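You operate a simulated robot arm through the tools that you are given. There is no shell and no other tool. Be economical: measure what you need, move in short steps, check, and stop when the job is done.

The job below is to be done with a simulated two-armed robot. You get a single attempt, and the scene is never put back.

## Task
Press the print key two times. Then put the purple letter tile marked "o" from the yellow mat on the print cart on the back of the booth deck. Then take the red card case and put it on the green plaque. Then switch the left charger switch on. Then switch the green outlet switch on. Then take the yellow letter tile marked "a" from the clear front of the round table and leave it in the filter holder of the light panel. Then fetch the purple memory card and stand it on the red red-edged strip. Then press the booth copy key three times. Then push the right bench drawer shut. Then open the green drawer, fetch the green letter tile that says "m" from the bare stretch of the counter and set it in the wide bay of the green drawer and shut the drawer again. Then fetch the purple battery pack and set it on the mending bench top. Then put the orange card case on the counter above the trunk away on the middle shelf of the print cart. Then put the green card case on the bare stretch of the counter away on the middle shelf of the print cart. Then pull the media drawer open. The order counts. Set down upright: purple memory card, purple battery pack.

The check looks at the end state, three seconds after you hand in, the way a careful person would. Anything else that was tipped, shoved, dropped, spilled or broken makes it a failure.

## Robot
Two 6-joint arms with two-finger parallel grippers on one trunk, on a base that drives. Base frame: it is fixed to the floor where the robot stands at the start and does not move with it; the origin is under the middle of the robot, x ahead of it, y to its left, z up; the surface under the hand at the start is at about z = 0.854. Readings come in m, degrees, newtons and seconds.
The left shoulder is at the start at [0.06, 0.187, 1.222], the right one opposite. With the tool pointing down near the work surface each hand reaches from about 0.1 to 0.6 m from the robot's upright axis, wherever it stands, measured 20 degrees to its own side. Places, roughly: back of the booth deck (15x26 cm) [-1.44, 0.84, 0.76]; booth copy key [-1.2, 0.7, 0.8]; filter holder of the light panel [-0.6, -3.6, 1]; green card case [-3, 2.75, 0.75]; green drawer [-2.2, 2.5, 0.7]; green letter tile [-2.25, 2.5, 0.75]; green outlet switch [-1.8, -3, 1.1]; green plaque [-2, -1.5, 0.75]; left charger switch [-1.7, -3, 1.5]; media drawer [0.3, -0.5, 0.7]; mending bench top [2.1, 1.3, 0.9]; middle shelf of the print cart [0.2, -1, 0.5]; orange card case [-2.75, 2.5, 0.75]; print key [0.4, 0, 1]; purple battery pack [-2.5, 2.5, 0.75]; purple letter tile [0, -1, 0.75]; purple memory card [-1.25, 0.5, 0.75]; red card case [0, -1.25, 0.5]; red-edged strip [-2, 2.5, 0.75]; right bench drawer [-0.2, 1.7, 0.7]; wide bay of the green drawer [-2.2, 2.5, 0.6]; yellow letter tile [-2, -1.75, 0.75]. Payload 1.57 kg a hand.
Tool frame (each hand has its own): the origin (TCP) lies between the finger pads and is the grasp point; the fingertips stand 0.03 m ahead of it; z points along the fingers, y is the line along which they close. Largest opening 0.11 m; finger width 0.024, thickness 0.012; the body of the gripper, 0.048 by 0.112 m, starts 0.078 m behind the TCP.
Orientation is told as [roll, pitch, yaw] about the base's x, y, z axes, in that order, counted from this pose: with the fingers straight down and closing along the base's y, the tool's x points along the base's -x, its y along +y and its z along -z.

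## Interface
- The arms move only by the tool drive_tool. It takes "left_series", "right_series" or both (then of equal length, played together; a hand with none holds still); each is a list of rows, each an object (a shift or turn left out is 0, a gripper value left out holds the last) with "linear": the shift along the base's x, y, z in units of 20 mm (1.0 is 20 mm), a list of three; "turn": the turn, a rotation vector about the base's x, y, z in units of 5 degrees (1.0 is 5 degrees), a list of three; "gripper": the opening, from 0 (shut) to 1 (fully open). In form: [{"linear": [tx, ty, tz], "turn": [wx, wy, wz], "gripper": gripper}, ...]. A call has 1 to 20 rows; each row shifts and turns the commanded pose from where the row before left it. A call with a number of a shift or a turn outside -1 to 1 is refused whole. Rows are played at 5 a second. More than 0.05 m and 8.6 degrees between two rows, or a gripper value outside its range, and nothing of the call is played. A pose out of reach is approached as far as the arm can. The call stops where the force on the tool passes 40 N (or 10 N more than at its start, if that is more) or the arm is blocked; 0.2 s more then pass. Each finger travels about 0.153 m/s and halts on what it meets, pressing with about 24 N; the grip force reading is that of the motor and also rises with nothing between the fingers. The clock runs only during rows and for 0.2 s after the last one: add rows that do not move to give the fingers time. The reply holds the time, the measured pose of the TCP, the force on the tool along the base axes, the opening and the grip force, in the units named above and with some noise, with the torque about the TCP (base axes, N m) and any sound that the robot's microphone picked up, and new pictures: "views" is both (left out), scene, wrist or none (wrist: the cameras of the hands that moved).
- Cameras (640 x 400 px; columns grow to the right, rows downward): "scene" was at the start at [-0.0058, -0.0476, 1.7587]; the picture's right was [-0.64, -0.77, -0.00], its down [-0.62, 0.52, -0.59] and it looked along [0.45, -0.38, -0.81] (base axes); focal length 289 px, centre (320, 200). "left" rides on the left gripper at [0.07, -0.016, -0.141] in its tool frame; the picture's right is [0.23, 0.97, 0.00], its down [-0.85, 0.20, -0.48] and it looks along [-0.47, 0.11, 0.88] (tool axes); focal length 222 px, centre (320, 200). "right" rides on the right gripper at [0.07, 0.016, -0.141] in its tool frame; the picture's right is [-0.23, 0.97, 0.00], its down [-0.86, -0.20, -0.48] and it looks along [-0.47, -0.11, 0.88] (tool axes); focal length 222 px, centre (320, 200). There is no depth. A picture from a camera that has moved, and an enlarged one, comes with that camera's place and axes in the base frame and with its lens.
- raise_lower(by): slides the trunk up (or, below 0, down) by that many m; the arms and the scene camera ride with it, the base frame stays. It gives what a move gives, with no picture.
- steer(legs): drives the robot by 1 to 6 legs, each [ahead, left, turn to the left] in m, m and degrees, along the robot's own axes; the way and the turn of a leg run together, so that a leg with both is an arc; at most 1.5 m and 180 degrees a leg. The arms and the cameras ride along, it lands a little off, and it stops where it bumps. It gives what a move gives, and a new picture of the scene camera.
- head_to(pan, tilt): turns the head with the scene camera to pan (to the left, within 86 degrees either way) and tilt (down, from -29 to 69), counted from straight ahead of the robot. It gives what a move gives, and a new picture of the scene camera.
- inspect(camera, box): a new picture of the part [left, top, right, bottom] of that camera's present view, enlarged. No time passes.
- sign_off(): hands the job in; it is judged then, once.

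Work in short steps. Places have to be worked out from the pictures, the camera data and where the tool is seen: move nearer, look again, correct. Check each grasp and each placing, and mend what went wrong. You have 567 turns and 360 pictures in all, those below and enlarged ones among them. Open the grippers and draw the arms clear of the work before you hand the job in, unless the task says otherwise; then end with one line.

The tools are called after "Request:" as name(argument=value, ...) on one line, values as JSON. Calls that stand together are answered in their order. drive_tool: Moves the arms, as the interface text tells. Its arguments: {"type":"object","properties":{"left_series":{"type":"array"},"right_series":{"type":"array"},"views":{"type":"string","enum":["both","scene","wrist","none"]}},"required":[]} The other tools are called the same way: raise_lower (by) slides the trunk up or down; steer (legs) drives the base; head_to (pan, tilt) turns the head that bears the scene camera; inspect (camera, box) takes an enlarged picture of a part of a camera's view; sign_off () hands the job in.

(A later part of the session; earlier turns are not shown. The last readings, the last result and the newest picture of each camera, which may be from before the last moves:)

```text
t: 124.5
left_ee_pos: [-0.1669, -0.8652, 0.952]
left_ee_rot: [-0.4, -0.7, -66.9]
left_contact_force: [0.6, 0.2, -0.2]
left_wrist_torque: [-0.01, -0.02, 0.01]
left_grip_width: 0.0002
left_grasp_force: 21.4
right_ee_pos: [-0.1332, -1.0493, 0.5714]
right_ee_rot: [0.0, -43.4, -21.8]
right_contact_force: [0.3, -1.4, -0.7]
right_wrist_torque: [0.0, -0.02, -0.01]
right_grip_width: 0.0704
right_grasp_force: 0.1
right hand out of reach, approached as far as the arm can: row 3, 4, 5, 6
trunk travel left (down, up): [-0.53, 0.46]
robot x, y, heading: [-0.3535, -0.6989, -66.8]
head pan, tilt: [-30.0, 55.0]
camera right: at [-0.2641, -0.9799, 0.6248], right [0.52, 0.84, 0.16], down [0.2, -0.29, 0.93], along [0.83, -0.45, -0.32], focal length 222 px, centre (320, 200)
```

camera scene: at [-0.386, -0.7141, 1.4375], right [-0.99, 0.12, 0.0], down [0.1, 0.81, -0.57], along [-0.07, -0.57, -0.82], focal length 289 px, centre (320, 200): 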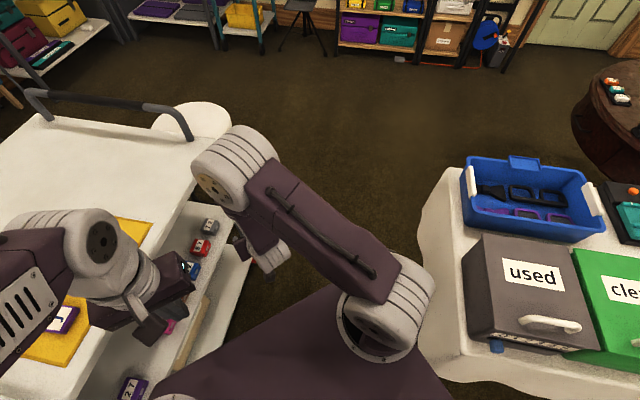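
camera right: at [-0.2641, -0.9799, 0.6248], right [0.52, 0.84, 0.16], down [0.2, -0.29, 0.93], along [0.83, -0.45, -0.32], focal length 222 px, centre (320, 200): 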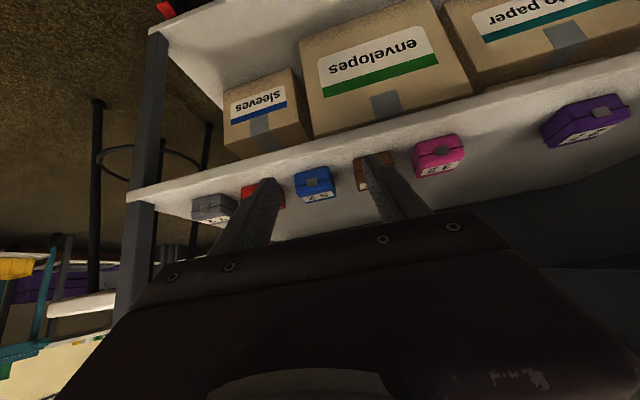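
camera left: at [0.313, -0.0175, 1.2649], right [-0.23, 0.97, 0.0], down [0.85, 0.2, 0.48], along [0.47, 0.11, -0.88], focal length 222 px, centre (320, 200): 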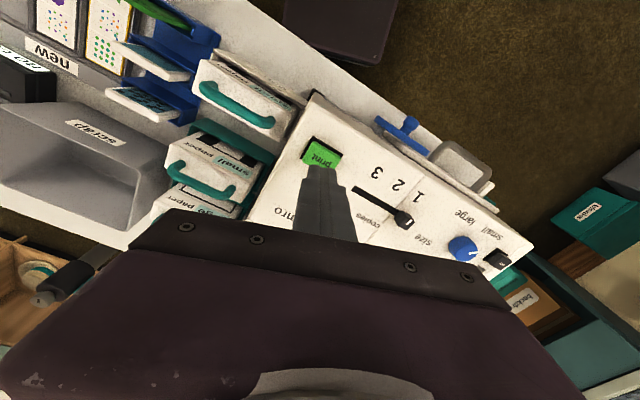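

Good view of the cases from the front. I drive the base forward 0.17 along its heading so the hand comes opposite the red case.

Request:
steer(legs=[[0.17, 0, 0]])

Request:
inspect(camera="right", box=[0, 0, 640, 400])

```text
t: 125.9
left_ee_pos: [-0.0994, -1.0193, 0.9516]
left_ee_rot: [-0.4, -0.7, -66.8]
left_contact_force: [0.2, 0.2, 0.6]
left_wrist_torque: [0.03, 0.0, 0.0]
left_grip_width: 0.0
left_grasp_force: 21.3
right_ee_pos: [-0.0639, -1.2043, 0.5695]
right_ee_rot: [0.0, -43.2, -21.7]
right_contact_force: [1.1, 0.4, -0.4]
right_wrist_torque: [0.01, 0.01, -0.02]
right_grip_width: 0.0704
right_grasp_force: 0.1
trunk travel left (down, up): [-0.53, 0.46]
robot x, y, heading: [-0.2859, -0.8554, -66.9]
head pan, tilt: [-30.0, 55.0]
camera scene: at [-0.3186, -0.871, 1.4375], right [-0.99, 0.12, 0.0], down [0.1, 0.81, -0.57], along [-0.07, -0.57, -0.82], focal length 289 px, centre (320, 200)
```

scene: 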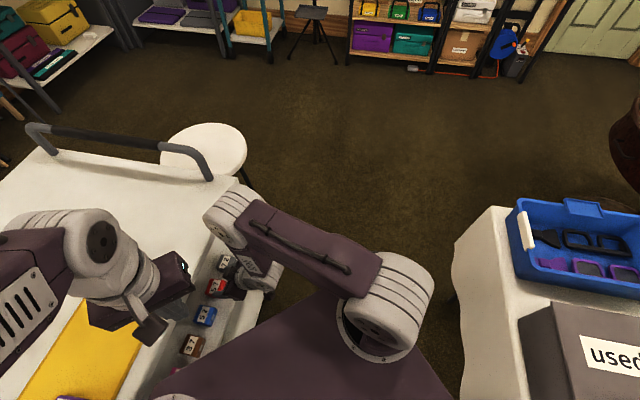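

```text
1.00 times, centred on (320, 200) of right (not enlarged: the box is as wide or as high as the picture)
camera zoom: at [-0.1962, -1.1357, 0.6246], right [0.51, 0.84, 0.16], down [0.2, -0.3, 0.93], along [0.83, -0.45, -0.32], focal length 222 px, centre (320, 200)
```

zoom: 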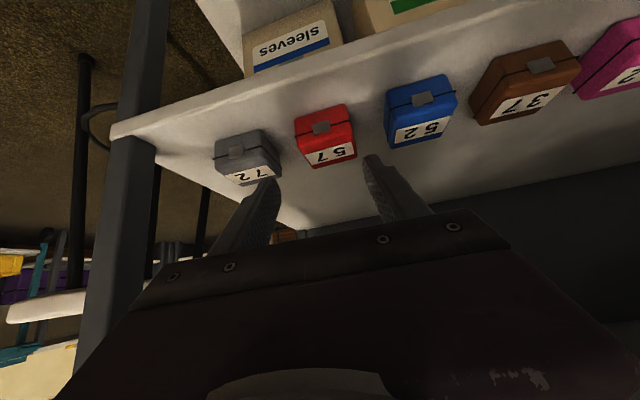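

Red case top centre ≈ n 0.42, with z ≈ 0.505; the hand is nearly aligned. I advance down/forward so the fingers straddle the case.

Request:
drive_tool(right_series=[{"linear": [0.424, -0.109, -0.7]}, {"linear": [0.424, -0.109, -0.7]}, {"linear": [0.424, -0.109, -0.7]}, {"linear": [0.424, -0.109, -0.7]}, {"linear": [0.424, -0.109, -0.6]}, {}], views="wrist")

```text
t: 127.1
left_ee_pos: [-0.1, -1.0192, 0.952]
left_ee_rot: [-0.4, -0.9, -66.9]
left_contact_force: [0.0, -0.8, 0.6]
left_wrist_torque: [0.01, 0.03, -0.02]
left_grip_width: 0.0
left_grasp_force: 21.0
right_ee_pos: [-0.0288, -1.2132, 0.51]
right_ee_rot: [-0.1, -43.3, -21.7]
right_contact_force: [-13.9, 8.9, 22.5]
right_wrist_torque: [-0.07, 0.28, -0.31]
right_grip_width: 0.0705
right_grasp_force: 0.0
trunk travel left (down, up): [-0.53, 0.46]
robot x, y, heading: [-0.2852, -0.8494, -67.1]
head pan, tilt: [-30.0, 55.0]
stopped in row 5 (right hand): the force on the tool passed its limit at 128 N (the readings are from after the stop); the commanded pose is now the measured one
camera right: at [-0.1599, -1.1435, 0.5646], right [0.51, 0.84, 0.16], down [0.2, -0.29, 0.93], along [0.83, -0.45, -0.32], focal length 222 px, centre (320, 200)
```

right: 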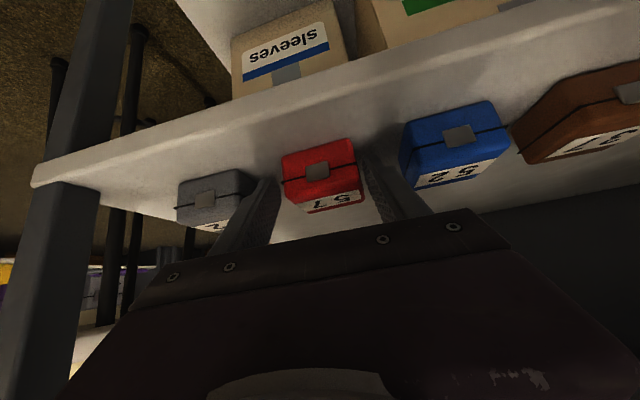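

The fingertips touched the shelf (surface about 0.48) with the fingers straddling the red case. I ease up slightly and close.

Request:
drive_tool(right_series=[{"linear": [0, 0, 0.2]}, {"gripper": 0}, {}, {}], views="wrist")

```text
t: 128.1
left_ee_pos: [-0.1, -1.0205, 0.9511]
left_ee_rot: [-0.4, -0.8, -66.8]
left_contact_force: [0.3, -0.8, 0.1]
left_wrist_torque: [0.0, 0.01, 0.01]
left_grip_width: 0.0
left_grasp_force: 21.3
right_ee_pos: [-0.0278, -1.214, 0.5125]
right_ee_rot: [0.0, -43.1, -21.7]
right_contact_force: [0.0, -0.8, 0.3]
right_wrist_torque: [0.02, -0.03, 0.02]
right_grip_width: 0.0509
right_grasp_force: 23.1
trunk travel left (down, up): [-0.53, 0.46]
robot x, y, heading: [-0.2842, -0.8525, -66.5]
head pan, tilt: [-30.0, 55.0]
camera right: at [-0.1592, -1.1443, 0.5669], right [0.51, 0.84, 0.16], down [0.2, -0.29, 0.93], along [0.83, -0.45, -0.32], focal length 222 px, centre (320, 200)
```

right: 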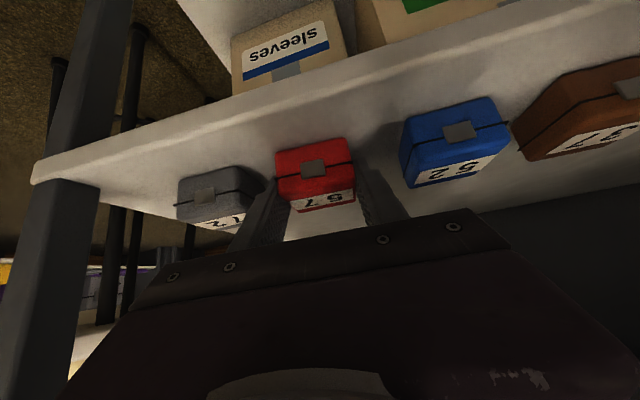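

Gripped. I lift slowly and check.

Request:
drive_tool(right_series=[{"linear": [0, 0, 0.1]}, {"linear": [0, 0, 0.2]}, {"linear": [0, 0, 0.3]}, {"linear": [0, 0, 0.5]}, {"linear": [0, 0, 0.5]}, {}], views="wrist")

```text
t: 129.5
left_ee_pos: [-0.1003, -1.0196, 0.9519]
left_ee_rot: [-0.3, -0.7, -66.7]
left_contact_force: [0.8, -0.6, -0.5]
left_wrist_torque: [0.0, 0.0, 0.01]
left_grip_width: 0.0003
left_grasp_force: 21.1
right_ee_pos: [-0.0286, -1.2132, 0.5461]
right_ee_rot: [0.0, -43.2, -21.8]
right_contact_force: [0.5, 0.0, -0.8]
right_wrist_torque: [0.01, -0.02, -0.02]
right_grip_width: 0.051
right_grasp_force: 24.2
trunk travel left (down, up): [-0.53, 0.46]
robot x, y, heading: [-0.281, -0.849, -66.7]
head pan, tilt: [-30.0, 55.0]
camera right: at [-0.1595, -1.1441, 0.6004], right [0.51, 0.84, 0.16], down [0.2, -0.3, 0.93], along [0.83, -0.45, -0.32], focal length 222 px, centre (320, 200)
```

right: 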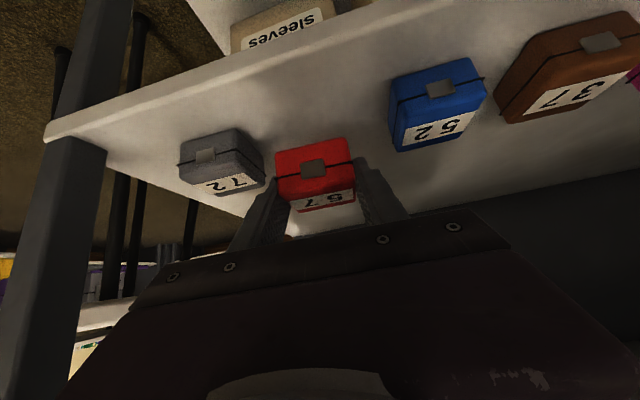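

The case is held. I lift a bit more, clear of the neighbours, and back the base out.

Request:
drive_tool(right_series=[{"linear": [-0.3, 0.1, 0.9]}, {"linear": [-0.3, 0.1, 0.9]}, {"linear": [-0.3, 0.1, 0.9]}, {"linear": [-0.3, 0.1, 0.8]}, {}], views="none")

Request:
steer(legs=[[-0.18, 0, 0]])

```text
t: 130.7
left_ee_pos: [-0.1003, -1.0188, 0.9512]
left_ee_rot: [-0.4, -0.8, -66.9]
left_contact_force: [0.6, -0.1, -0.2]
left_wrist_torque: [0.01, 0.0, 0.0]
left_grip_width: 0.0
left_grasp_force: 21.2
right_ee_pos: [-0.0514, -1.204, 0.6137]
right_ee_rot: [0.0, -43.2, -21.7]
right_contact_force: [0.1, 0.5, 0.1]
right_wrist_torque: [0.01, 0.02, 0.0]
right_grip_width: 0.0512
right_grasp_force: 23.8
trunk travel left (down, up): [-0.53, 0.46]
robot x, y, heading: [-0.2863, -0.8518, -66.7]
head pan, tilt: [-30.0, 55.0]
```

```text
t: 132.2
left_ee_pos: [-0.1705, -0.8532, 0.951]
left_ee_rot: [-0.4, -0.8, -66.8]
left_contact_force: [-0.7, 0.1, 0.0]
left_wrist_torque: [0.0, 0.01, -0.02]
left_grip_width: 0.0
left_grasp_force: 21.0
right_ee_pos: [-0.1217, -1.0383, 0.6133]
right_ee_rot: [0.0, -43.2, -21.5]
right_contact_force: [-0.2, 0.4, -0.4]
right_wrist_torque: [-0.02, 0.03, 0.01]
right_grip_width: 0.0513
right_grasp_force: 24.3
trunk travel left (down, up): [-0.53, 0.46]
robot x, y, heading: [-0.3561, -0.689, -66.7]
head pan, tilt: [-30.0, 55.0]
camera scene: at [-0.3907, -0.7038, 1.4375], right [-0.99, 0.12, 0.0], down [0.1, 0.81, -0.57], along [-0.07, -0.57, -0.82], focal length 289 px, centre (320, 200)
```

scene: 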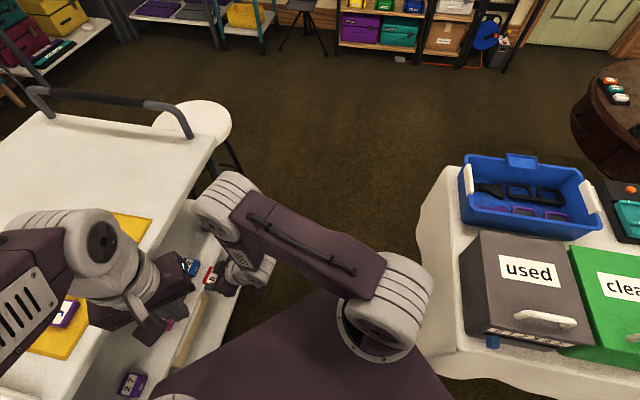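

Now I rotate clockwise to face along the corridor, away from the cart.

Request:
steer(legs=[[0, 0, -44], [0.5, 0, 0]])

Request:
head_to(pan=-50, tilt=30)

```text
t: 137.1
left_ee_pos: [-0.5281, -1.3955, 0.9511]
left_ee_rot: [-0.4, -0.8, -112.3]
left_contact_force: [0.6, 0.4, -0.2]
left_wrist_torque: [0.0, 0.0, 0.01]
left_grip_width: 0.0001
left_grasp_force: 21.6
right_ee_pos: [-0.6265, -1.5591, 0.6134]
right_ee_rot: [0.1, -43.2, -67.2]
right_contact_force: [0.7, 0.0, -0.9]
right_wrist_torque: [0.0, -0.05, 0.01]
right_grip_width: 0.0513
right_grasp_force: 24.7
trunk travel left (down, up): [-0.53, 0.46]
robot x, y, heading: [-0.5367, -1.1456, -112.2]
head pan, tilt: [-30.0, 55.0]
camera scene: at [-0.5751, -1.1357, 1.4375], right [-0.61, 0.79, 0.0], down [0.65, 0.5, -0.57], along [-0.45, -0.35, -0.82], focal length 289 px, centre (320, 200)
```

scene: 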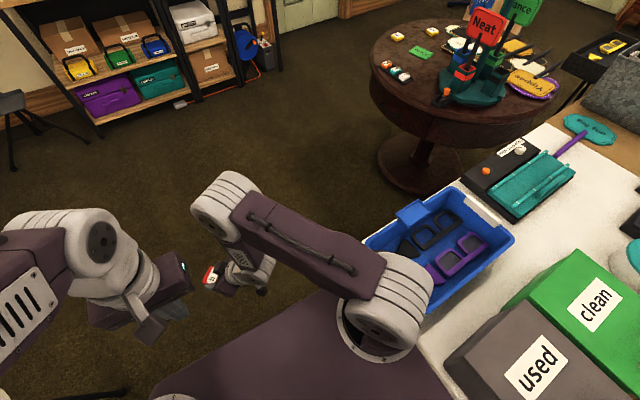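

```text
t: 138.0
left_ee_pos: [-0.5266, -1.395, 0.9522]
left_ee_rot: [-0.5, -0.8, -112.3]
left_contact_force: [0.0, -0.2, 0.3]
left_wrist_torque: [0.03, 0.0, 0.0]
left_grip_width: 0.0
left_grasp_force: 21.2
right_ee_pos: [-0.6255, -1.5597, 0.6134]
right_ee_rot: [0.0, -43.2, -67.1]
right_contact_force: [-0.8, 0.1, -0.5]
right_wrist_torque: [0.01, -0.03, -0.02]
right_grip_width: 0.0514
right_grasp_force: 23.9
trunk travel left (down, up): [-0.53, 0.46]
robot x, y, heading: [-0.5424, -1.1467, -112.3]
head pan, tilt: [-50.0, 30.0]
camera scene: at [-0.604, -1.1187, 1.4734], right [-0.31, 0.95, 0.0], down [0.48, 0.15, -0.87], along [-0.82, -0.27, -0.5], focal length 289 px, centre (320, 200)
```

scene: 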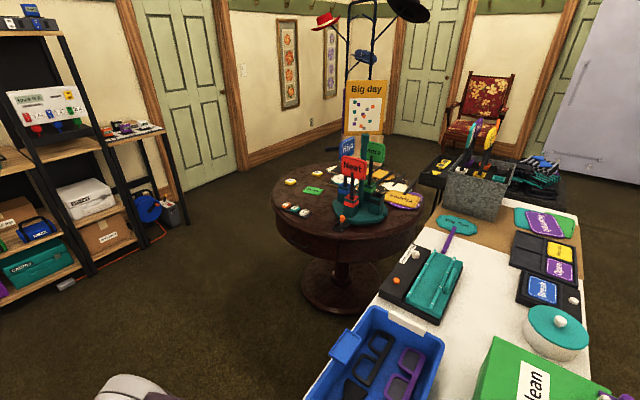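

Request:
inspect(camera="scene", box=[260, 120, 440, 260])

Request:
inspect(camera="scene", box=[0, 0, 200, 160])

```text
2.86 times, centred on (350, 190) of scene
camera zoom: at [-0.604, -1.1187, 1.4734], right [-0.31, 0.95, 0.0], down [0.48, 0.15, -0.87], along [-0.82, -0.27, -0.5], focal length 827 px, centre (234, 229)
```

zoom: 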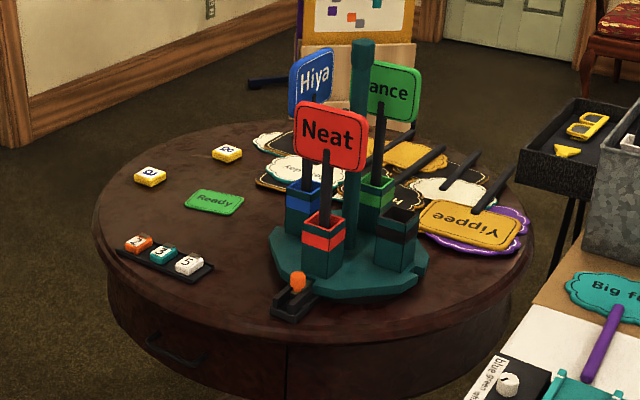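

```text
2.50 times, centred on (100, 80) of scene
camera zoom: at [-0.604, -1.1187, 1.4734], right [-0.31, 0.95, 0.0], down [0.48, 0.15, -0.87], along [-0.82, -0.27, -0.5], focal length 724 px, centre (870, 500)
```

zoom: 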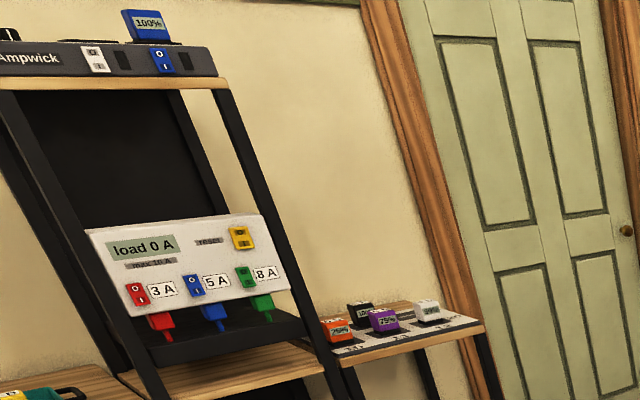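

The green "Ready" plaque lies near (-1.85, -1.57) on the round table, with yellow tiles beside it. I raise the trunk and drive around to the table's front (−y side).

Request:
raise_lower(by=0.3)

Request:
steer(legs=[[0.9, 0, 0], [0, 0, -153], [0, 0.5, 0]])

Request:
head_to(pan=30, tilt=45)

```text
t: 141.0
left_ee_pos: [-0.5275, -1.3953, 1.2506]
left_ee_rot: [-0.4, -0.8, -112.2]
left_contact_force: [-0.1, -0.2, 0.3]
left_wrist_torque: [-0.01, -0.02, 0.0]
left_grip_width: 0.0002
left_grasp_force: 21.0
right_ee_pos: [-0.626, -1.559, 0.9149]
right_ee_rot: [0.1, -43.2, -67.1]
right_contact_force: [0.9, -0.1, -0.8]
right_wrist_torque: [-0.01, 0.0, 0.02]
right_grip_width: 0.0514
right_grasp_force: 24.0
trunk travel left (down, up): [-0.83, 0.16]
robot x, y, heading: [-0.5368, -1.147, -112.2]
head pan, tilt: [-50.0, 30.0]
```

```text
t: 154.5
left_ee_pos: [-1.5106, -1.853, 1.2521]
left_ee_rot: [-0.3, -0.8, 98.1]
left_contact_force: [0.4, -0.4, -0.3]
left_wrist_torque: [-0.04, 0.01, 0.03]
left_grip_width: 0.0
left_grasp_force: 21.0
right_ee_pos: [-1.5112, -1.6615, 0.9145]
right_ee_rot: [0.0, -43.2, 143.1]
right_contact_force: [0.3, -0.9, 0.1]
right_wrist_torque: [-0.02, 0.02, 0.0]
right_grip_width: 0.0516
right_grasp_force: 24.1
trunk travel left (down, up): [-0.83, 0.16]
robot x, y, heading: [-1.3767, -2.0634, 98.3]
head pan, tilt: [-50.0, 30.0]
camera scene: at [-1.3076, -2.0539, 1.7734], right [0.75, -0.67, 0.0], down [-0.33, -0.37, -0.87], along [0.58, 0.65, -0.5], focal length 289 px, centre (320, 200)
```

scene: 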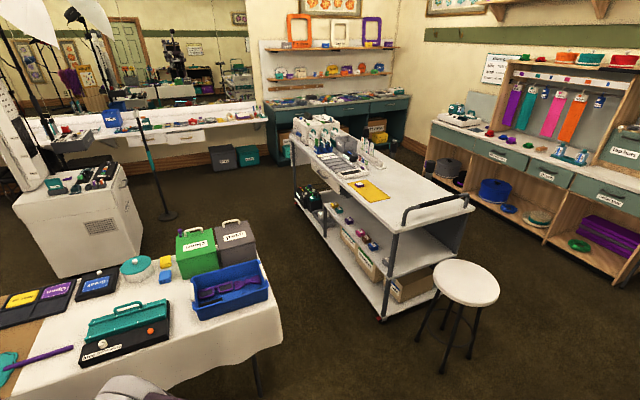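

```text
t: 156.1
left_ee_pos: [-1.5117, -1.8534, 1.2532]
left_ee_rot: [-0.4, -0.8, 98.1]
left_contact_force: [-0.3, 0.2, -0.6]
left_wrist_torque: [0.02, 0.0, 0.0]
left_grip_width: 0.0
left_grasp_force: 21.4
right_ee_pos: [-1.5107, -1.6621, 0.9137]
right_ee_rot: [0.0, -43.3, 143.4]
right_contact_force: [0.0, -0.2, 1.1]
right_wrist_torque: [-0.01, 0.0, 0.0]
right_grip_width: 0.0514
right_grasp_force: 24.0
trunk travel left (down, up): [-0.83, 0.16]
robot x, y, heading: [-1.3722, -2.0607, 98.4]
head pan, tilt: [30.0, 45.0]
camera scene: at [-1.4197, -2.0577, 1.7509], right [0.79, 0.62, 0.0], down [0.44, -0.56, -0.71], along [-0.44, 0.56, -0.71], focal length 289 px, centre (320, 200)
```

scene: 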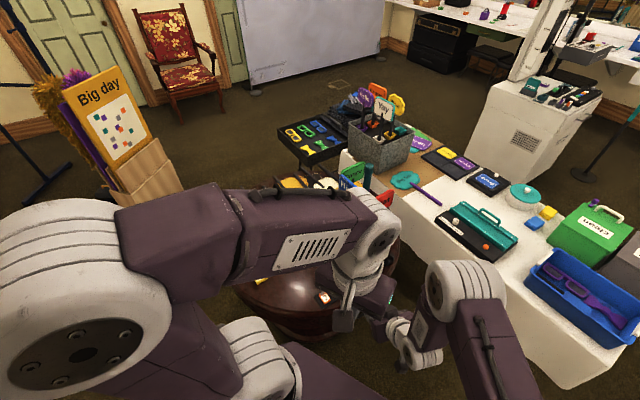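

The left arm hides the view, but geometry is known. I strafe left 0.42 and look again.

Request:
steer(legs=[[0, 0.42, 0]])

Request:
inspect(camera="right", box=[0, 0, 640, 400])

```text
t: 158.7
left_ee_pos: [-1.9278, -1.9113, 1.252]
left_ee_rot: [-0.3, -0.8, 97.8]
left_contact_force: [0.5, -0.3, 0.1]
left_wrist_torque: [-0.02, 0.01, -0.02]
left_grip_width: 0.0
left_grasp_force: 21.7
right_ee_pos: [-1.924, -1.7185, 0.913]
right_ee_rot: [0.1, -43.2, 142.9]
right_contact_force: [-0.2, -0.6, -1.1]
right_wrist_torque: [-0.03, -0.01, -0.02]
right_grip_width: 0.051
right_grasp_force: 24.2
trunk travel left (down, up): [-0.83, 0.16]
robot x, y, heading: [-1.789, -2.1201, 97.7]
head pan, tilt: [30.0, 45.0]
camera scene: at [-1.8348, -2.1165, 1.7509], right [0.79, 0.61, 0.0], down [0.43, -0.56, -0.71], along [-0.44, 0.56, -0.71], focal length 289 px, centre (320, 200)
```

scene: 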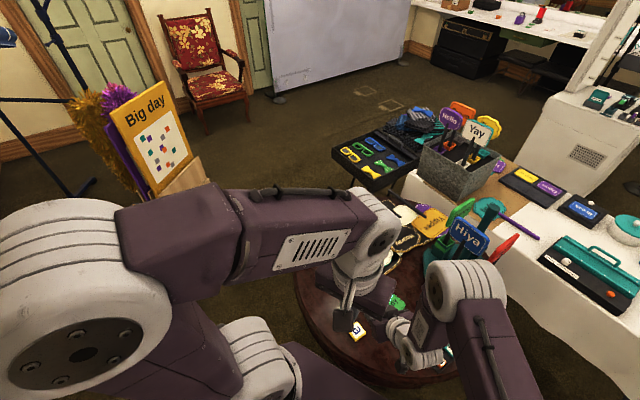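

```text
1.00 times, centred on (320, 200) of right (not enlarged: the box is as wide or as high as the picture)
camera zoom: at [-1.8166, -1.8222, 0.9685], right [-0.72, -0.68, 0.16], down [-0.11, 0.34, 0.93], along [-0.69, 0.65, -0.32], focal length 222 px, centre (320, 200)
```

zoom: 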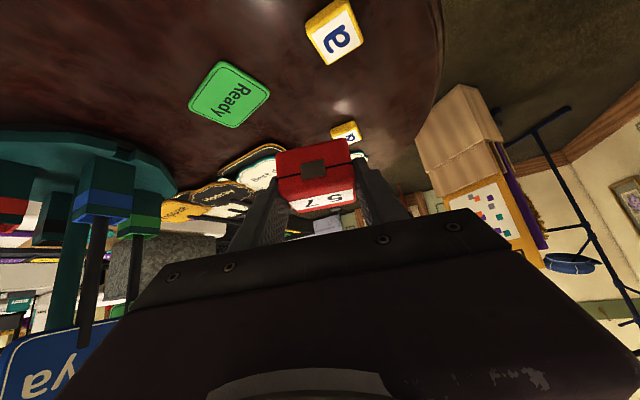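

The plaque is at about (-1.925, -1.59, 0.72), tile "a" at (-1.967, -1.743). I rotate the held case to align with the plaque and come above it.

Request:
drive_tool(right_series=[{"turn": [0, 0, -0.9]}, {"turn": [0, 0, -0.9]}, {"turn": [0, 0, -0.9], "linear": [0, 0.5, 0]}, {"turn": [0, 0, -0.9], "linear": [0, 0.5, 0]}, {"turn": [0, 0, -0.9], "linear": [0, 0.5, -0.5]}, {"turn": [0, 0, -0.9], "linear": [0, 0.7, -0.5]}, {"turn": [0, 0, -0.9], "linear": [0, 0.7, -0.5]}, {"turn": [0, 0, -0.9], "linear": [0, 0.7, -0.5]}, {"turn": [0, 0, -0.9], "linear": [0, 0.7, -0.5]}, {"turn": [0, 0, -0.9], "linear": [0, 0.7, -0.5]}, {"linear": [0, 0.7, -0.5]}, {}], views="wrist")

```text
t: 161.3
left_ee_pos: [-1.9278, -1.9109, 1.251]
left_ee_rot: [-0.4, -0.8, 97.8]
left_contact_force: [0.4, 0.8, -0.9]
left_wrist_torque: [0.0, -0.03, 0.02]
left_grip_width: 0.0
left_grasp_force: 21.1
right_ee_pos: [-1.9234, -1.606, 0.8453]
right_ee_rot: [0.0, -43.2, 97.9]
right_contact_force: [-0.1, 0.0, -0.4]
right_wrist_torque: [-0.01, -0.03, 0.0]
right_grip_width: 0.0512
right_grasp_force: 24.3
trunk travel left (down, up): [-0.83, 0.16]
robot x, y, heading: [-1.7879, -2.1211, 98.1]
head pan, tilt: [30.0, 45.0]
camera right: at [-1.9199, -1.7553, 0.8988], right [-0.99, 0.03, 0.16], down [0.16, 0.32, 0.93], along [-0.02, 0.95, -0.32], focal length 222 px, centre (320, 200)
```

right: 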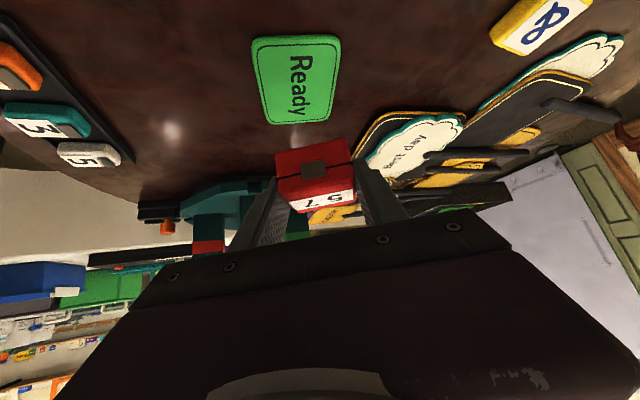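

Plaque centre refined to (-1.92, -1.585). I lower the case onto it.

Request:
drive_tool(right_series=[{"linear": [0.15, 0.5, -0.8]}, {"linear": [0, 0, -0.8]}, {"linear": [0, 0, -0.8]}, {"linear": [0, 0, -0.6]}, {"linear": [0, 0, -0.4]}, {"linear": [0, 0, -0.3]}, {"linear": [0, 0, -0.2]}, {"linear": [0, 0, -0.2]}, {"linear": [0, 0, -0.2]}], views="wrist")

```text
t: 163.3
left_ee_pos: [-1.9274, -1.9115, 1.2511]
left_ee_rot: [-0.4, -0.9, 97.8]
left_contact_force: [0.5, -0.5, 0.8]
left_wrist_torque: [0.0, -0.04, 0.01]
left_grip_width: 0.0
left_grasp_force: 20.7
right_ee_pos: [-1.9233, -1.5963, 0.7573]
right_ee_rot: [-0.1, -43.2, 98.0]
right_contact_force: [-0.3, -0.7, 0.0]
right_wrist_torque: [0.01, 0.03, 0.03]
right_grip_width: 0.0512
right_grasp_force: 23.4
trunk travel left (down, up): [-0.83, 0.16]
robot x, y, heading: [-1.7941, -2.1211, 98.1]
head pan, tilt: [30.0, 45.0]
camera right: at [-1.9184, -1.7451, 0.8121], right [-0.99, 0.03, 0.16], down [0.16, 0.32, 0.93], along [-0.02, 0.95, -0.32], focal length 222 px, centre (320, 200)
```

right: 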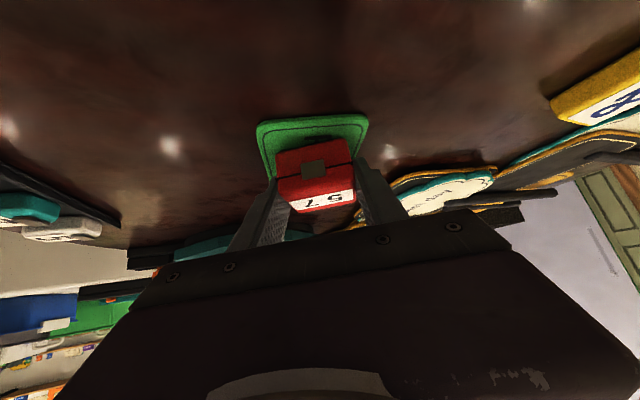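

Well centred over the plaque. I continue down gently until contact.

Request:
drive_tool(right_series=[{"linear": [0, 0, -0.15]}, {"linear": [0, 0, -0.15]}, {"linear": [0, 0, -0.15]}, {"linear": [0, 0, -0.15]}, {"linear": [0, 0, -0.15]}, {"linear": [0, 0, -0.15]}], views="none")

```text
t: 164.7
left_ee_pos: [-1.9269, -1.9125, 1.252]
left_ee_rot: [-0.5, -0.9, 97.8]
left_contact_force: [0.5, 0.5, -0.1]
left_wrist_torque: [0.0, -0.02, -0.01]
left_grip_width: 0.0
left_grasp_force: 21.1
right_ee_pos: [-1.9218, -1.5978, 0.7558]
right_ee_rot: [0.2, -43.6, 97.7]
right_contact_force: [0.0, 6.5, 19.7]
right_wrist_torque: [0.14, -0.06, 0.03]
right_grip_width: 0.0514
right_grasp_force: 23.6
right hand out of reach, approached as far as the arm can: row 2, 4, 5
trunk travel left (down, up): [-0.83, 0.16]
robot x, y, heading: [-1.7939, -2.1193, 97.9]
head pan, tilt: [30.0, 45.0]
```

Contact made. I release and back out along the tool axis.

Request:
drive_tool(right_series=[{"gripper": 0.75}, {}, {"linear": [0, -0.3, 0.4]}, {"linear": [0, -0.68, 0.73]}, {"linear": [0, -0.68, 0.73]}, {"linear": [0, -0.68, 0.73]}, {"linear": [0, -0.68, 0.73]}, {"linear": [0, -0.68, 0.73]}, {"linear": [0, -0.3, 0.9]}, {}], views="wrist")

```text
t: 166.9
left_ee_pos: [-1.9275, -1.9123, 1.2515]
left_ee_rot: [-0.4, -0.7, 97.8]
left_contact_force: [-0.1, -0.6, -0.7]
left_wrist_torque: [0.0, -0.05, 0.02]
left_grip_width: 0.0
left_grasp_force: 21.3
right_ee_pos: [-1.9222, -1.6754, 0.8495]
right_ee_rot: [0.1, -43.3, 97.9]
right_contact_force: [0.6, -0.7, 0.0]
right_wrist_torque: [0.0, -0.03, -0.02]
right_grip_width: 0.0827
right_grasp_force: 0.0
trunk travel left (down, up): [-0.83, 0.16]
robot x, y, heading: [-1.7907, -2.1177, 98.0]
head pan, tilt: [30.0, 45.0]
camera right: at [-1.9186, -1.8253, 0.9049], right [-0.99, 0.03, 0.16], down [0.16, 0.32, 0.93], along [-0.02, 0.95, -0.32], focal length 222 px, centre (320, 200)
```

right: 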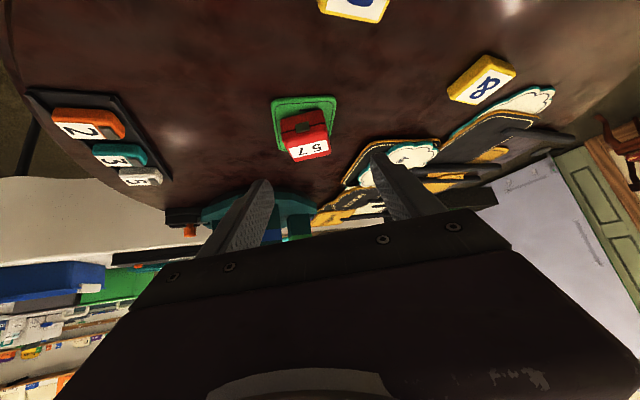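

The red case sits on the plaque. I bring the right hand back to vertical, then turn to the rack with the charger.

Request:
drive_tool(right_series=[{"linear": [0, -0.3, 0.9], "turn": [-0.95, -0.134, 0]}, {"linear": [0, -0.3, 0.9], "turn": [-0.95, -0.134, 0]}, {"linear": [0, -0.3, 0.9], "turn": [-0.95, -0.134, 0]}, {"linear": [0, -0.3, 0.9], "turn": [-0.95, -0.134, 0]}, {"linear": [0, -0.3, 0.9], "turn": [-0.95, -0.134, 0]}, {"linear": [0, -0.3, 0.9], "turn": [-0.95, -0.134, 0]}, {"linear": [0.5, -0.5, 0.9], "turn": [-0.95, -0.134, 0]}, {"linear": [0.5, -0.5, 0.9], "turn": [-0.95, -0.134, 0]}, {"linear": [0.5, -0.5, 0.9], "turn": [-0.95, -0.134, 0]}, {"linear": [0.5, -0.5, 0.9], "gripper": 0}, {"linear": [0.5, -0.5, 0.9]}, {}], views="none")

Request:
steer(legs=[[-0.15, 0, 0], [0, 0, 172]])

Request:
head_to(pan=0, tilt=15)

```text
t: 167.2
left_ee_pos: [-1.9268, -1.908, 1.2556]
left_ee_rot: [-0.8, -1.4, 97.8]
left_contact_force: [-4.8, -3.4, 14.1]
left_wrist_torque: [0.32, -1.06, -0.18]
left_grip_width: 0.0
left_grasp_force: 21.3
right_ee_pos: [-1.9201, -1.681, 0.8567]
right_ee_rot: [-0.4, -40.1, 98.0]
right_contact_force: [0.4, -0.1, -0.4]
right_wrist_torque: [0.02, 0.03, 0.02]
right_grip_width: 0.0825
right_grasp_force: 0.0
trunk travel left (down, up): [-0.83, 0.16]
robot x, y, heading: [-1.7948, -2.1202, 98.3]
head pan, tilt: [30.0, 45.0]
stopped in row 1 (left hand): the force on the tool passed its limit at 98 N (the readings are from after the stop); the commanded pose is now the measured one
```

```text
t: 169.3
left_ee_pos: [-1.9163, -2.0548, 1.2552]
left_ee_rot: [-0.8, -1.6, 100.1]
left_contact_force: [0.1, -0.3, 1.1]
left_wrist_torque: [0.07, -0.07, -0.03]
left_grip_width: 0.0
left_grasp_force: 21.3
right_ee_pos: [-1.9186, -1.8275, 0.8572]
right_ee_rot: [-0.4, -40.1, 100.4]
right_contact_force: [0.2, 0.2, 0.0]
right_wrist_torque: [-0.02, -0.01, 0.0]
right_grip_width: 0.0824
right_grasp_force: 0.1
trunk travel left (down, up): [-0.83, 0.16]
robot x, y, heading: [-1.7753, -2.2612, 100.1]
head pan, tilt: [30.0, 45.0]
stopped in leg 2: the force on the tool passed its limit at 40 N (the readings are from after the stop); the commanded pose is now the measured one
camera scene: at [-1.8169, -2.2608, 1.7509], right [0.76, 0.65, 0.0], down [0.46, -0.54, -0.71], along [-0.46, 0.54, -0.71], focal length 289 px, centre (320, 200)
```

scene: 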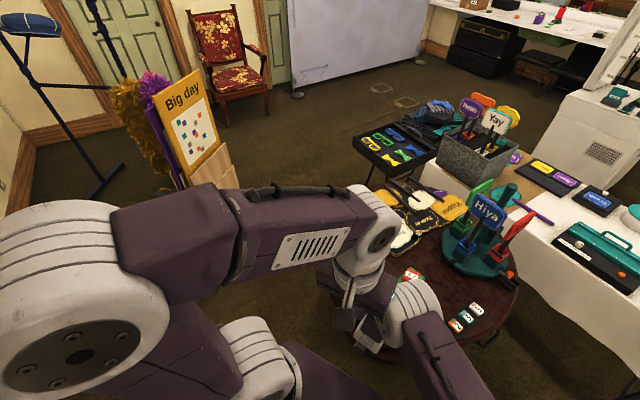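

```text
t: 170.2
left_ee_pos: [-1.9139, -2.0543, 1.2557]
left_ee_rot: [-0.8, -1.5, 100.0]
left_contact_force: [-1.7, 0.7, 2.1]
left_wrist_torque: [-0.07, -0.18, 0.03]
left_grip_width: 0.0
left_grasp_force: 21.7
right_ee_pos: [-1.9184, -1.8278, 0.8565]
right_ee_rot: [-0.4, -40.1, 100.3]
right_contact_force: [-1.0, -0.5, -0.4]
right_wrist_torque: [0.02, -0.03, -0.03]
right_grip_width: 0.0824
right_grasp_force: 0.1
trunk travel left (down, up): [-0.83, 0.16]
robot x, y, heading: [-1.7739, -2.2616, 100.4]
head pan, tilt: [0.0, 15.0]
camera scene: at [-1.7812, -2.23, 1.7976], right [0.98, 0.18, 0.0], down [0.05, -0.26, -0.97], along [-0.17, 0.95, -0.26], focal length 289 px, centre (320, 200)
```

scene: 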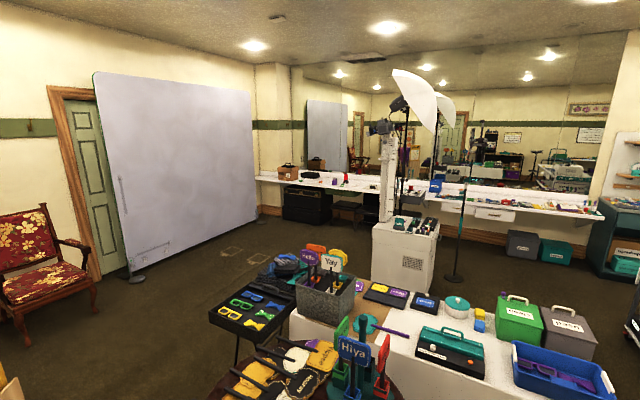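

My two arms brushed each other. I first lift the left hand up and to the left, away from the right arm.

Request:
drive_tool(left_series=[{"linear": [-0.3, 0, 0.9]}, {"linear": [-0.3, 0, 0.9]}, {"linear": [-0.8, 0, 0.6]}, {"linear": [-0.9, 0, 0.3]}, {"linear": [-0.9, 0, 0]}, {"linear": [-0.9, 0, 0]}, {"linear": [-0.9, 0.2, 0]}, {"linear": [-0.9, 0.2, 0]}], views="none")

Request:
drive_tool(right_series=[{"linear": [0.6, -0.2, 0.8], "turn": [-0.95, -0.134, 0]}, {"linear": [0.6, -0.2, 0.8], "turn": [-0.95, -0.134, 0]}, {"linear": [0.6, -0.2, 0.8], "turn": [-0.95, -0.134, 0]}, {"linear": [0.6, -0.2, 0.8], "turn": [-0.95, -0.134, 0]}, {"linear": [0.6, -0.2, 0.8], "turn": [-0.95, -0.134, 0]}, {"linear": [0.6, -0.2, 0.8], "turn": [-0.95, -0.134, 0]}, {"linear": [0.6, 0, 0.8], "turn": [-0.95, -0.134, 0]}, {"linear": [0.6, 0, 0.8], "turn": [-0.95, -0.134, 0]}, {"linear": [0.6, 0, 0.8], "gripper": 0}, {"linear": [0.6, 0, 0.8]}, {"linear": [0.6, 0, 0.8]}, {}], views="none")

```text
t: 172.0
left_ee_pos: [-2.0291, -2.0276, 1.3035]
left_ee_rot: [-0.8, -1.6, 100.2]
left_contact_force: [0.4, -0.1, 0.3]
left_wrist_torque: [-0.01, -0.02, 0.02]
left_grip_width: 0.0
left_grasp_force: 21.3
left hand out of reach, approached as far as the arm can: row 1, 2, 3
right_ee_pos: [-1.9185, -1.8271, 0.8572]
right_ee_rot: [-0.4, -40.0, 100.4]
right_contact_force: [0.3, -0.1, -0.1]
right_wrist_torque: [0.01, 0.0, 0.01]
right_grip_width: 0.0822
right_grasp_force: 0.1
trunk travel left (down, up): [-0.83, 0.16]
robot x, y, heading: [-1.7726, -2.2606, 100.1]
head pan, tilt: [0.0, 15.0]
```

```text
t: 174.6
left_ee_pos: [-2.029, -2.029, 1.3044]
left_ee_rot: [-0.8, -1.5, 100.1]
left_contact_force: [0.5, 0.3, 0.8]
left_wrist_torque: [0.03, 0.0, -0.04]
left_grip_width: 0.0
left_grasp_force: 21.5
right_ee_pos: [-1.7906, -1.8546, 1.0102]
right_ee_rot: [-1.2, -6.9, 99.8]
right_contact_force: [0.4, 0.7, 0.2]
right_wrist_torque: [0.0, -0.01, -0.02]
right_grip_width: 0.0001
right_grasp_force: 21.0
right hand out of reach, approached as far as the arm can: row 6, 7, 10, 11
trunk travel left (down, up): [-0.83, 0.16]
robot x, y, heading: [-1.7747, -2.2635, 100.3]
head pan, tilt: [0.0, 15.0]
```

Arms are separated. Now I turn to face the rack.

Request:
steer(legs=[[0, 0, 172]])

```text
t: 182.0
left_ee_pos: [-1.5564, -2.5324, 1.3044]
left_ee_rot: [-0.8, -1.6, -88.8]
left_contact_force: [0.3, -0.4, -0.2]
left_wrist_torque: [-0.04, 0.0, 0.0]
left_grip_width: 0.0001
left_grasp_force: 21.5
right_ee_pos: [-1.8181, -2.6693, 1.0096]
right_ee_rot: [-1.3, -6.8, -89.2]
right_contact_force: [0.3, -1.4, 0.2]
right_wrist_torque: [-0.02, 0.01, 0.0]
right_grip_width: 0.0
right_grasp_force: 21.4
trunk travel left (down, up): [-0.83, 0.16]
robot x, y, heading: [-1.7714, -2.261, -88.7]
head pan, tilt: [0.0, 15.0]
camera scene: at [-1.7742, -2.2967, 1.7977], right [-1.0, -0.02, 0.0], down [-0.01, 0.26, -0.97], along [0.02, -0.97, -0.26], focal length 289 px, centre (320, 200)
```

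scene: 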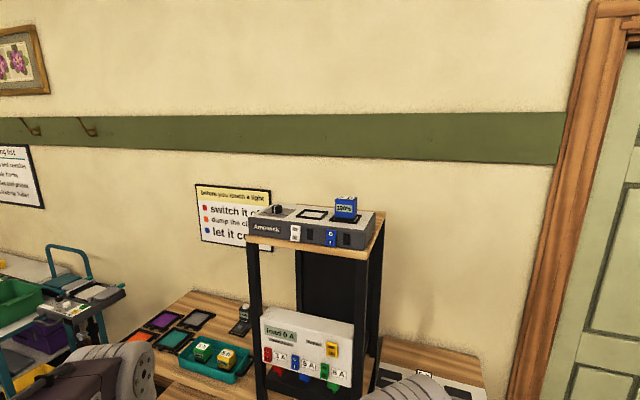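

Request:
inspect(camera="scene", box=[230, 180, 410, 400])

Request:
inspect(camera="scene", box=[240, 190, 400, 260])

```text
1.82 times, centred on (320, 290) of scene
camera zoom: at [-1.7742, -2.2967, 1.7977], right [-1.0, -0.02, 0.0], down [-0.01, 0.26, -0.97], along [0.02, -0.97, -0.26], focal length 526 px, centre (320, 36)
```

zoom: 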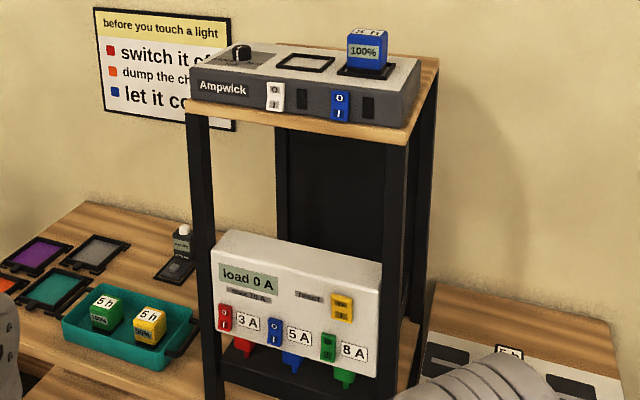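

```text
4.00 times, centred on (320, 225) of scene
camera zoom: at [-1.7742, -2.2967, 1.7977], right [-1.0, -0.02, 0.0], down [-0.01, 0.26, -0.97], along [0.02, -0.97, -0.26], focal length 1158 px, centre (320, 100)
```

zoom: 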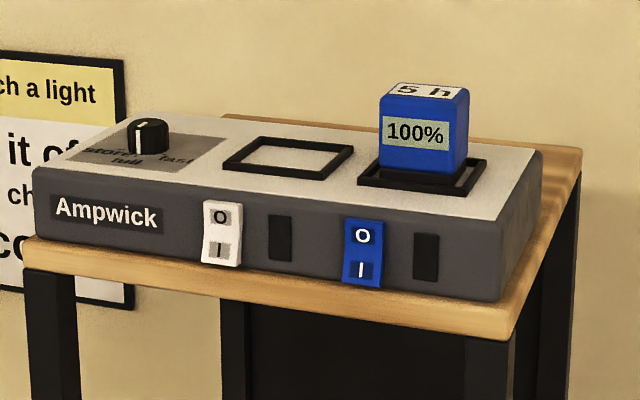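

Both rocker switches show O on top, I below. White (left) charger switch ≈ (-1.69, -3.03, 1.50), green outlet switch ≈ (-1.775, -3.03, 1.065). I pull the right hand back and look down for base clearance.

Request:
drive_tool(right_series=[{"linear": [-0.6, 0.8, 0]}, {"linear": [-0.6, 0.8, 0]}, {"linear": [-0.6, 0.8, 0]}, {"linear": [-0.6, 0.8, 0]}, {"linear": [-0.6, 0.8, 0]}, {"linear": [-0.6, 0.8, 0]}, {"linear": [-0.6, 0.8, 0]}], views="none")

Request:
head_to(pan=0, tilt=50)

```text
t: 183.6
left_ee_pos: [-1.5572, -2.532, 1.3032]
left_ee_rot: [-0.8, -1.5, -88.8]
left_contact_force: [0.0, 0.0, -0.6]
left_wrist_torque: [0.0, -0.04, -0.03]
left_grip_width: 0.0
left_grasp_force: 21.2
right_ee_pos: [-1.8949, -2.569, 1.0098]
right_ee_rot: [-1.2, -6.9, -89.1]
right_contact_force: [-0.7, -0.2, 0.2]
right_wrist_torque: [-0.03, -0.03, -0.01]
right_grip_width: 0.0
right_grasp_force: 21.3
right hand out of reach, approached as far as the arm can: row 4, 5
trunk travel left (down, up): [-0.83, 0.16]
robot x, y, heading: [-1.7703, -2.2616, -88.7]
head pan, tilt: [0.0, 15.0]
```

```text
t: 184.6
left_ee_pos: [-1.5568, -2.5338, 1.3041]
left_ee_rot: [-0.8, -1.5, -88.8]
left_contact_force: [-0.2, 0.3, 0.0]
left_wrist_torque: [0.0, 0.03, -0.04]
left_grip_width: 0.0
left_grasp_force: 22.0
right_ee_pos: [-1.8939, -2.5697, 1.0108]
right_ee_rot: [-1.1, -6.9, -89.0]
right_contact_force: [-0.1, 0.4, 0.2]
right_wrist_torque: [0.01, -0.02, 0.0]
right_grip_width: 0.0
right_grasp_force: 21.5
trunk travel left (down, up): [-0.83, 0.16]
robot x, y, heading: [-1.7737, -2.2624, -88.9]
head pan, tilt: [0.0, 50.0]
camera scene: at [-1.7745, -2.2803, 1.744], right [-1.0, -0.02, 0.0], down [-0.02, 0.77, -0.64], along [0.02, -0.64, -0.77], focal length 289 px, centre (320, 200)
```

scene: 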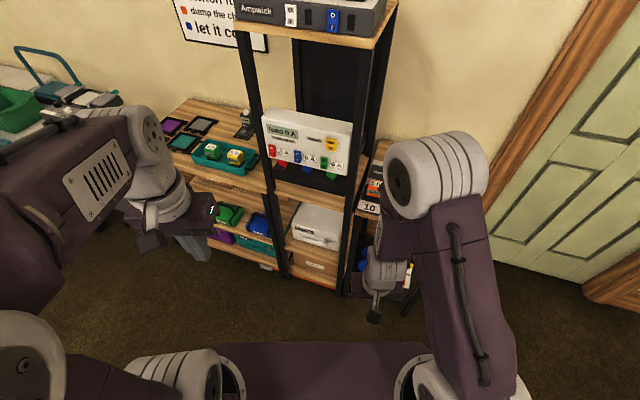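

There's floor space ahead. I raise the trunk and move forward 0.2 and a bit right.

Request:
raise_lower(by=0.12)

Request:
steer(legs=[[0.17, -0.1, -1]])

Request:
drive_tool(left_series=[{"turn": [-1, 0, 0]}, {"turn": [-1, 0, 0]}, {"turn": [-1, 0, 0]}, {"turn": [-1, 0, 0]}, {"turn": [-1, 0, 0]}, {"turn": [-1, 0, 0]}, {"turn": [-1, 0, 0]}, {"turn": [-1, 0, 0]}, {"turn": [-1, 0, 0]}, {"turn": [-1, 0, 0]}, {"turn": [-1, 0, 0]}, {"turn": [-1, 0, 0]}, {"turn": [-1, 0, 0]}, {"turn": [-1, 0, 0]}, {"turn": [-1, 0, 0]}, {"turn": [-1, 0, 0]}, {}])

```text
t: 186.1
left_ee_pos: [-1.5569, -2.5335, 1.4238]
left_ee_rot: [-0.8, -1.6, -88.8]
left_contact_force: [-0.5, 0.2, 0.6]
left_wrist_torque: [-0.02, 0.01, -0.02]
left_grip_width: 0.0001
left_grasp_force: 21.4
right_ee_pos: [-1.8955, -2.5695, 1.1314]
right_ee_rot: [-1.2, -6.9, -89.2]
right_contact_force: [0.0, -0.3, 0.4]
right_wrist_torque: [0.02, -0.03, -0.03]
right_grip_width: 0.0
right_grasp_force: 21.7
trunk travel left (down, up): [-0.95, 0.04]
robot x, y, heading: [-1.7729, -2.2634, -88.7]
head pan, tilt: [0.0, 50.0]
```

```text
t: 187.7
left_ee_pos: [-1.6551, -2.702, 1.4252]
left_ee_rot: [-0.9, -1.7, -89.9]
left_contact_force: [-0.2, -0.2, -0.1]
left_wrist_torque: [-0.04, 0.03, 0.02]
left_grip_width: 0.0
left_grasp_force: 21.3
right_ee_pos: [-1.9948, -2.7317, 1.1325]
right_ee_rot: [-1.5, -7.1, -90.1]
right_contact_force: [-0.1, 0.0, 0.4]
right_wrist_torque: [-0.04, 0.01, -0.01]
right_grip_width: 0.0
right_grasp_force: 21.5
trunk travel left (down, up): [-0.95, 0.04]
robot x, y, heading: [-1.8692, -2.4307, -89.7]
head pan, tilt: [0.0, 50.0]
camera scene: at [-1.8675, -2.4434, 1.864], right [-1.0, 0.0, 0.0], down [0.0, 0.76, -0.65], along [0.0, -0.65, -0.76], focal length 289 px, centre (320, 200)
```

scene: 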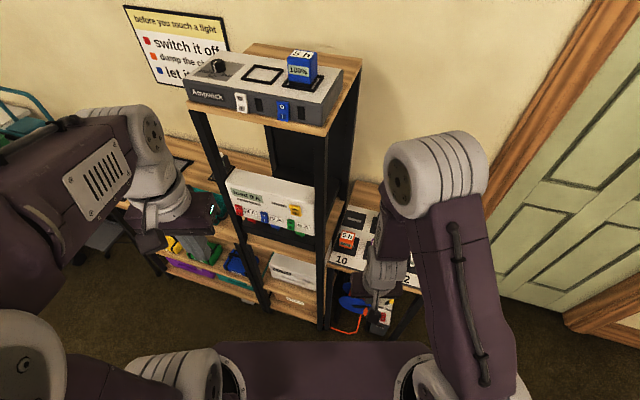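

```text
t: 191.3
left_ee_pos: [-1.5926, -2.9037, 1.4876]
left_ee_rot: [-1.3, -81.6, -89.5]
left_contact_force: [-0.6, 0.6, -0.3]
left_wrist_torque: [0.0, -0.01, -0.01]
left_grip_width: 0.0002
left_grasp_force: 21.2
left hand out of reach, approached as far as the arm can: row 1, 2, 3, 4, 5, 6, 7, 8, 9, 10, 11, 12, 13, 14, 15, 16
right_ee_pos: [-1.9969, -2.7361, 1.1308]
right_ee_rot: [-1.1, -6.9, -90.1]
right_contact_force: [0.1, 0.2, 0.1]
right_wrist_torque: [-0.02, -0.02, 0.01]
right_grip_width: 0.0
right_grasp_force: 21.5
trunk travel left (down, up): [-0.95, 0.04]
robot x, y, heading: [-1.8648, -2.4322, -89.7]
head pan, tilt: [0.0, 50.0]
camera scene: at [-1.8713, -2.4492, 1.864], right [-1.0, 0.0, 0.0], down [0.0, 0.77, -0.64], along [0.0, -0.64, -0.77], focal length 289 px, centre (320, 200)
camera left: at [-1.6069, -2.7528, 1.4387], right [0.97, 0.02, -0.23], down [0.21, 0.34, 0.92], along [0.1, -0.94, 0.33], focal length 222 px, centre (320, 200)
```

scene: 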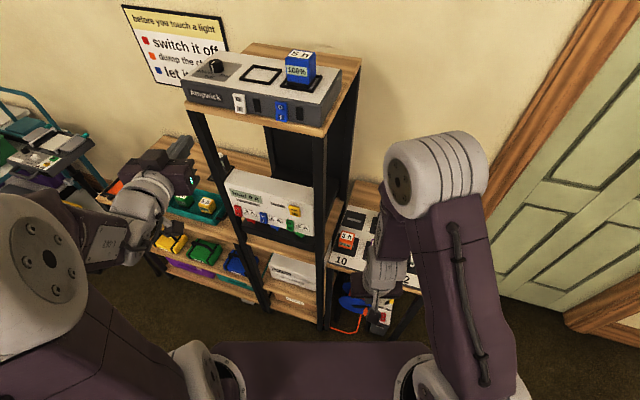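
left: 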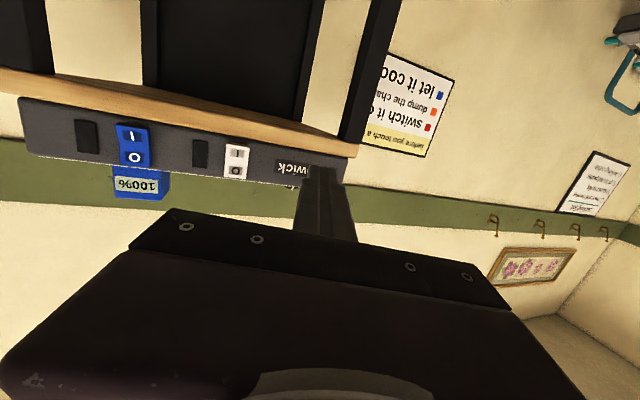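

The "I" half of the white rocker is at about (-1.691, -3.024, 1.497). I shift the closed left fingers sideways in front of it.

Request:
drive_tool(left_series=[{"linear": [-0.98, 0, 0.1]}, {"linear": [-0.98, 0, 0.1]}, {"linear": [-0.98, 0, 0.1]}, {"linear": [-0.98, 0, 0.1]}, {"linear": [-0.98, 0, 0.0]}, {}], views="wrist")

```text
t: 192.7
left_ee_pos: [-1.6549, -2.916, 1.5033]
left_ee_rot: [-2.1, -81.4, -89.3]
left_contact_force: [-0.3, 0.2, -0.5]
left_wrist_torque: [-0.01, 0.0, -0.03]
left_grip_width: 0.0003
left_grasp_force: 21.4
left hand out of reach, approached as far as the arm can: row 1, 2, 3, 4, 5
right_ee_pos: [-1.9969, -2.7357, 1.1308]
right_ee_rot: [-1.1, -6.9, -90.2]
right_contact_force: [-0.1, 0.3, -0.7]
right_wrist_torque: [0.02, -0.01, -0.01]
right_grip_width: 0.0
right_grasp_force: 20.9
trunk travel left (down, up): [-0.95, 0.04]
robot x, y, heading: [-1.8746, -2.4297, -89.9]
head pan, tilt: [0.0, 50.0]
camera left: at [-1.6693, -2.7646, 1.4542], right [0.97, 0.01, -0.23], down [0.21, 0.34, 0.92], along [0.09, -0.94, 0.33], focal length 222 px, centre (320, 200)
```

left: 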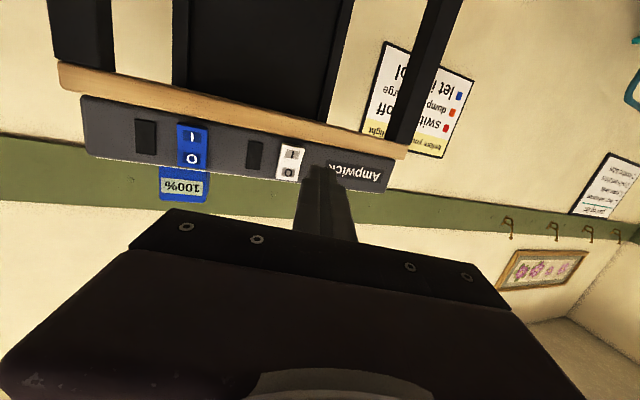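

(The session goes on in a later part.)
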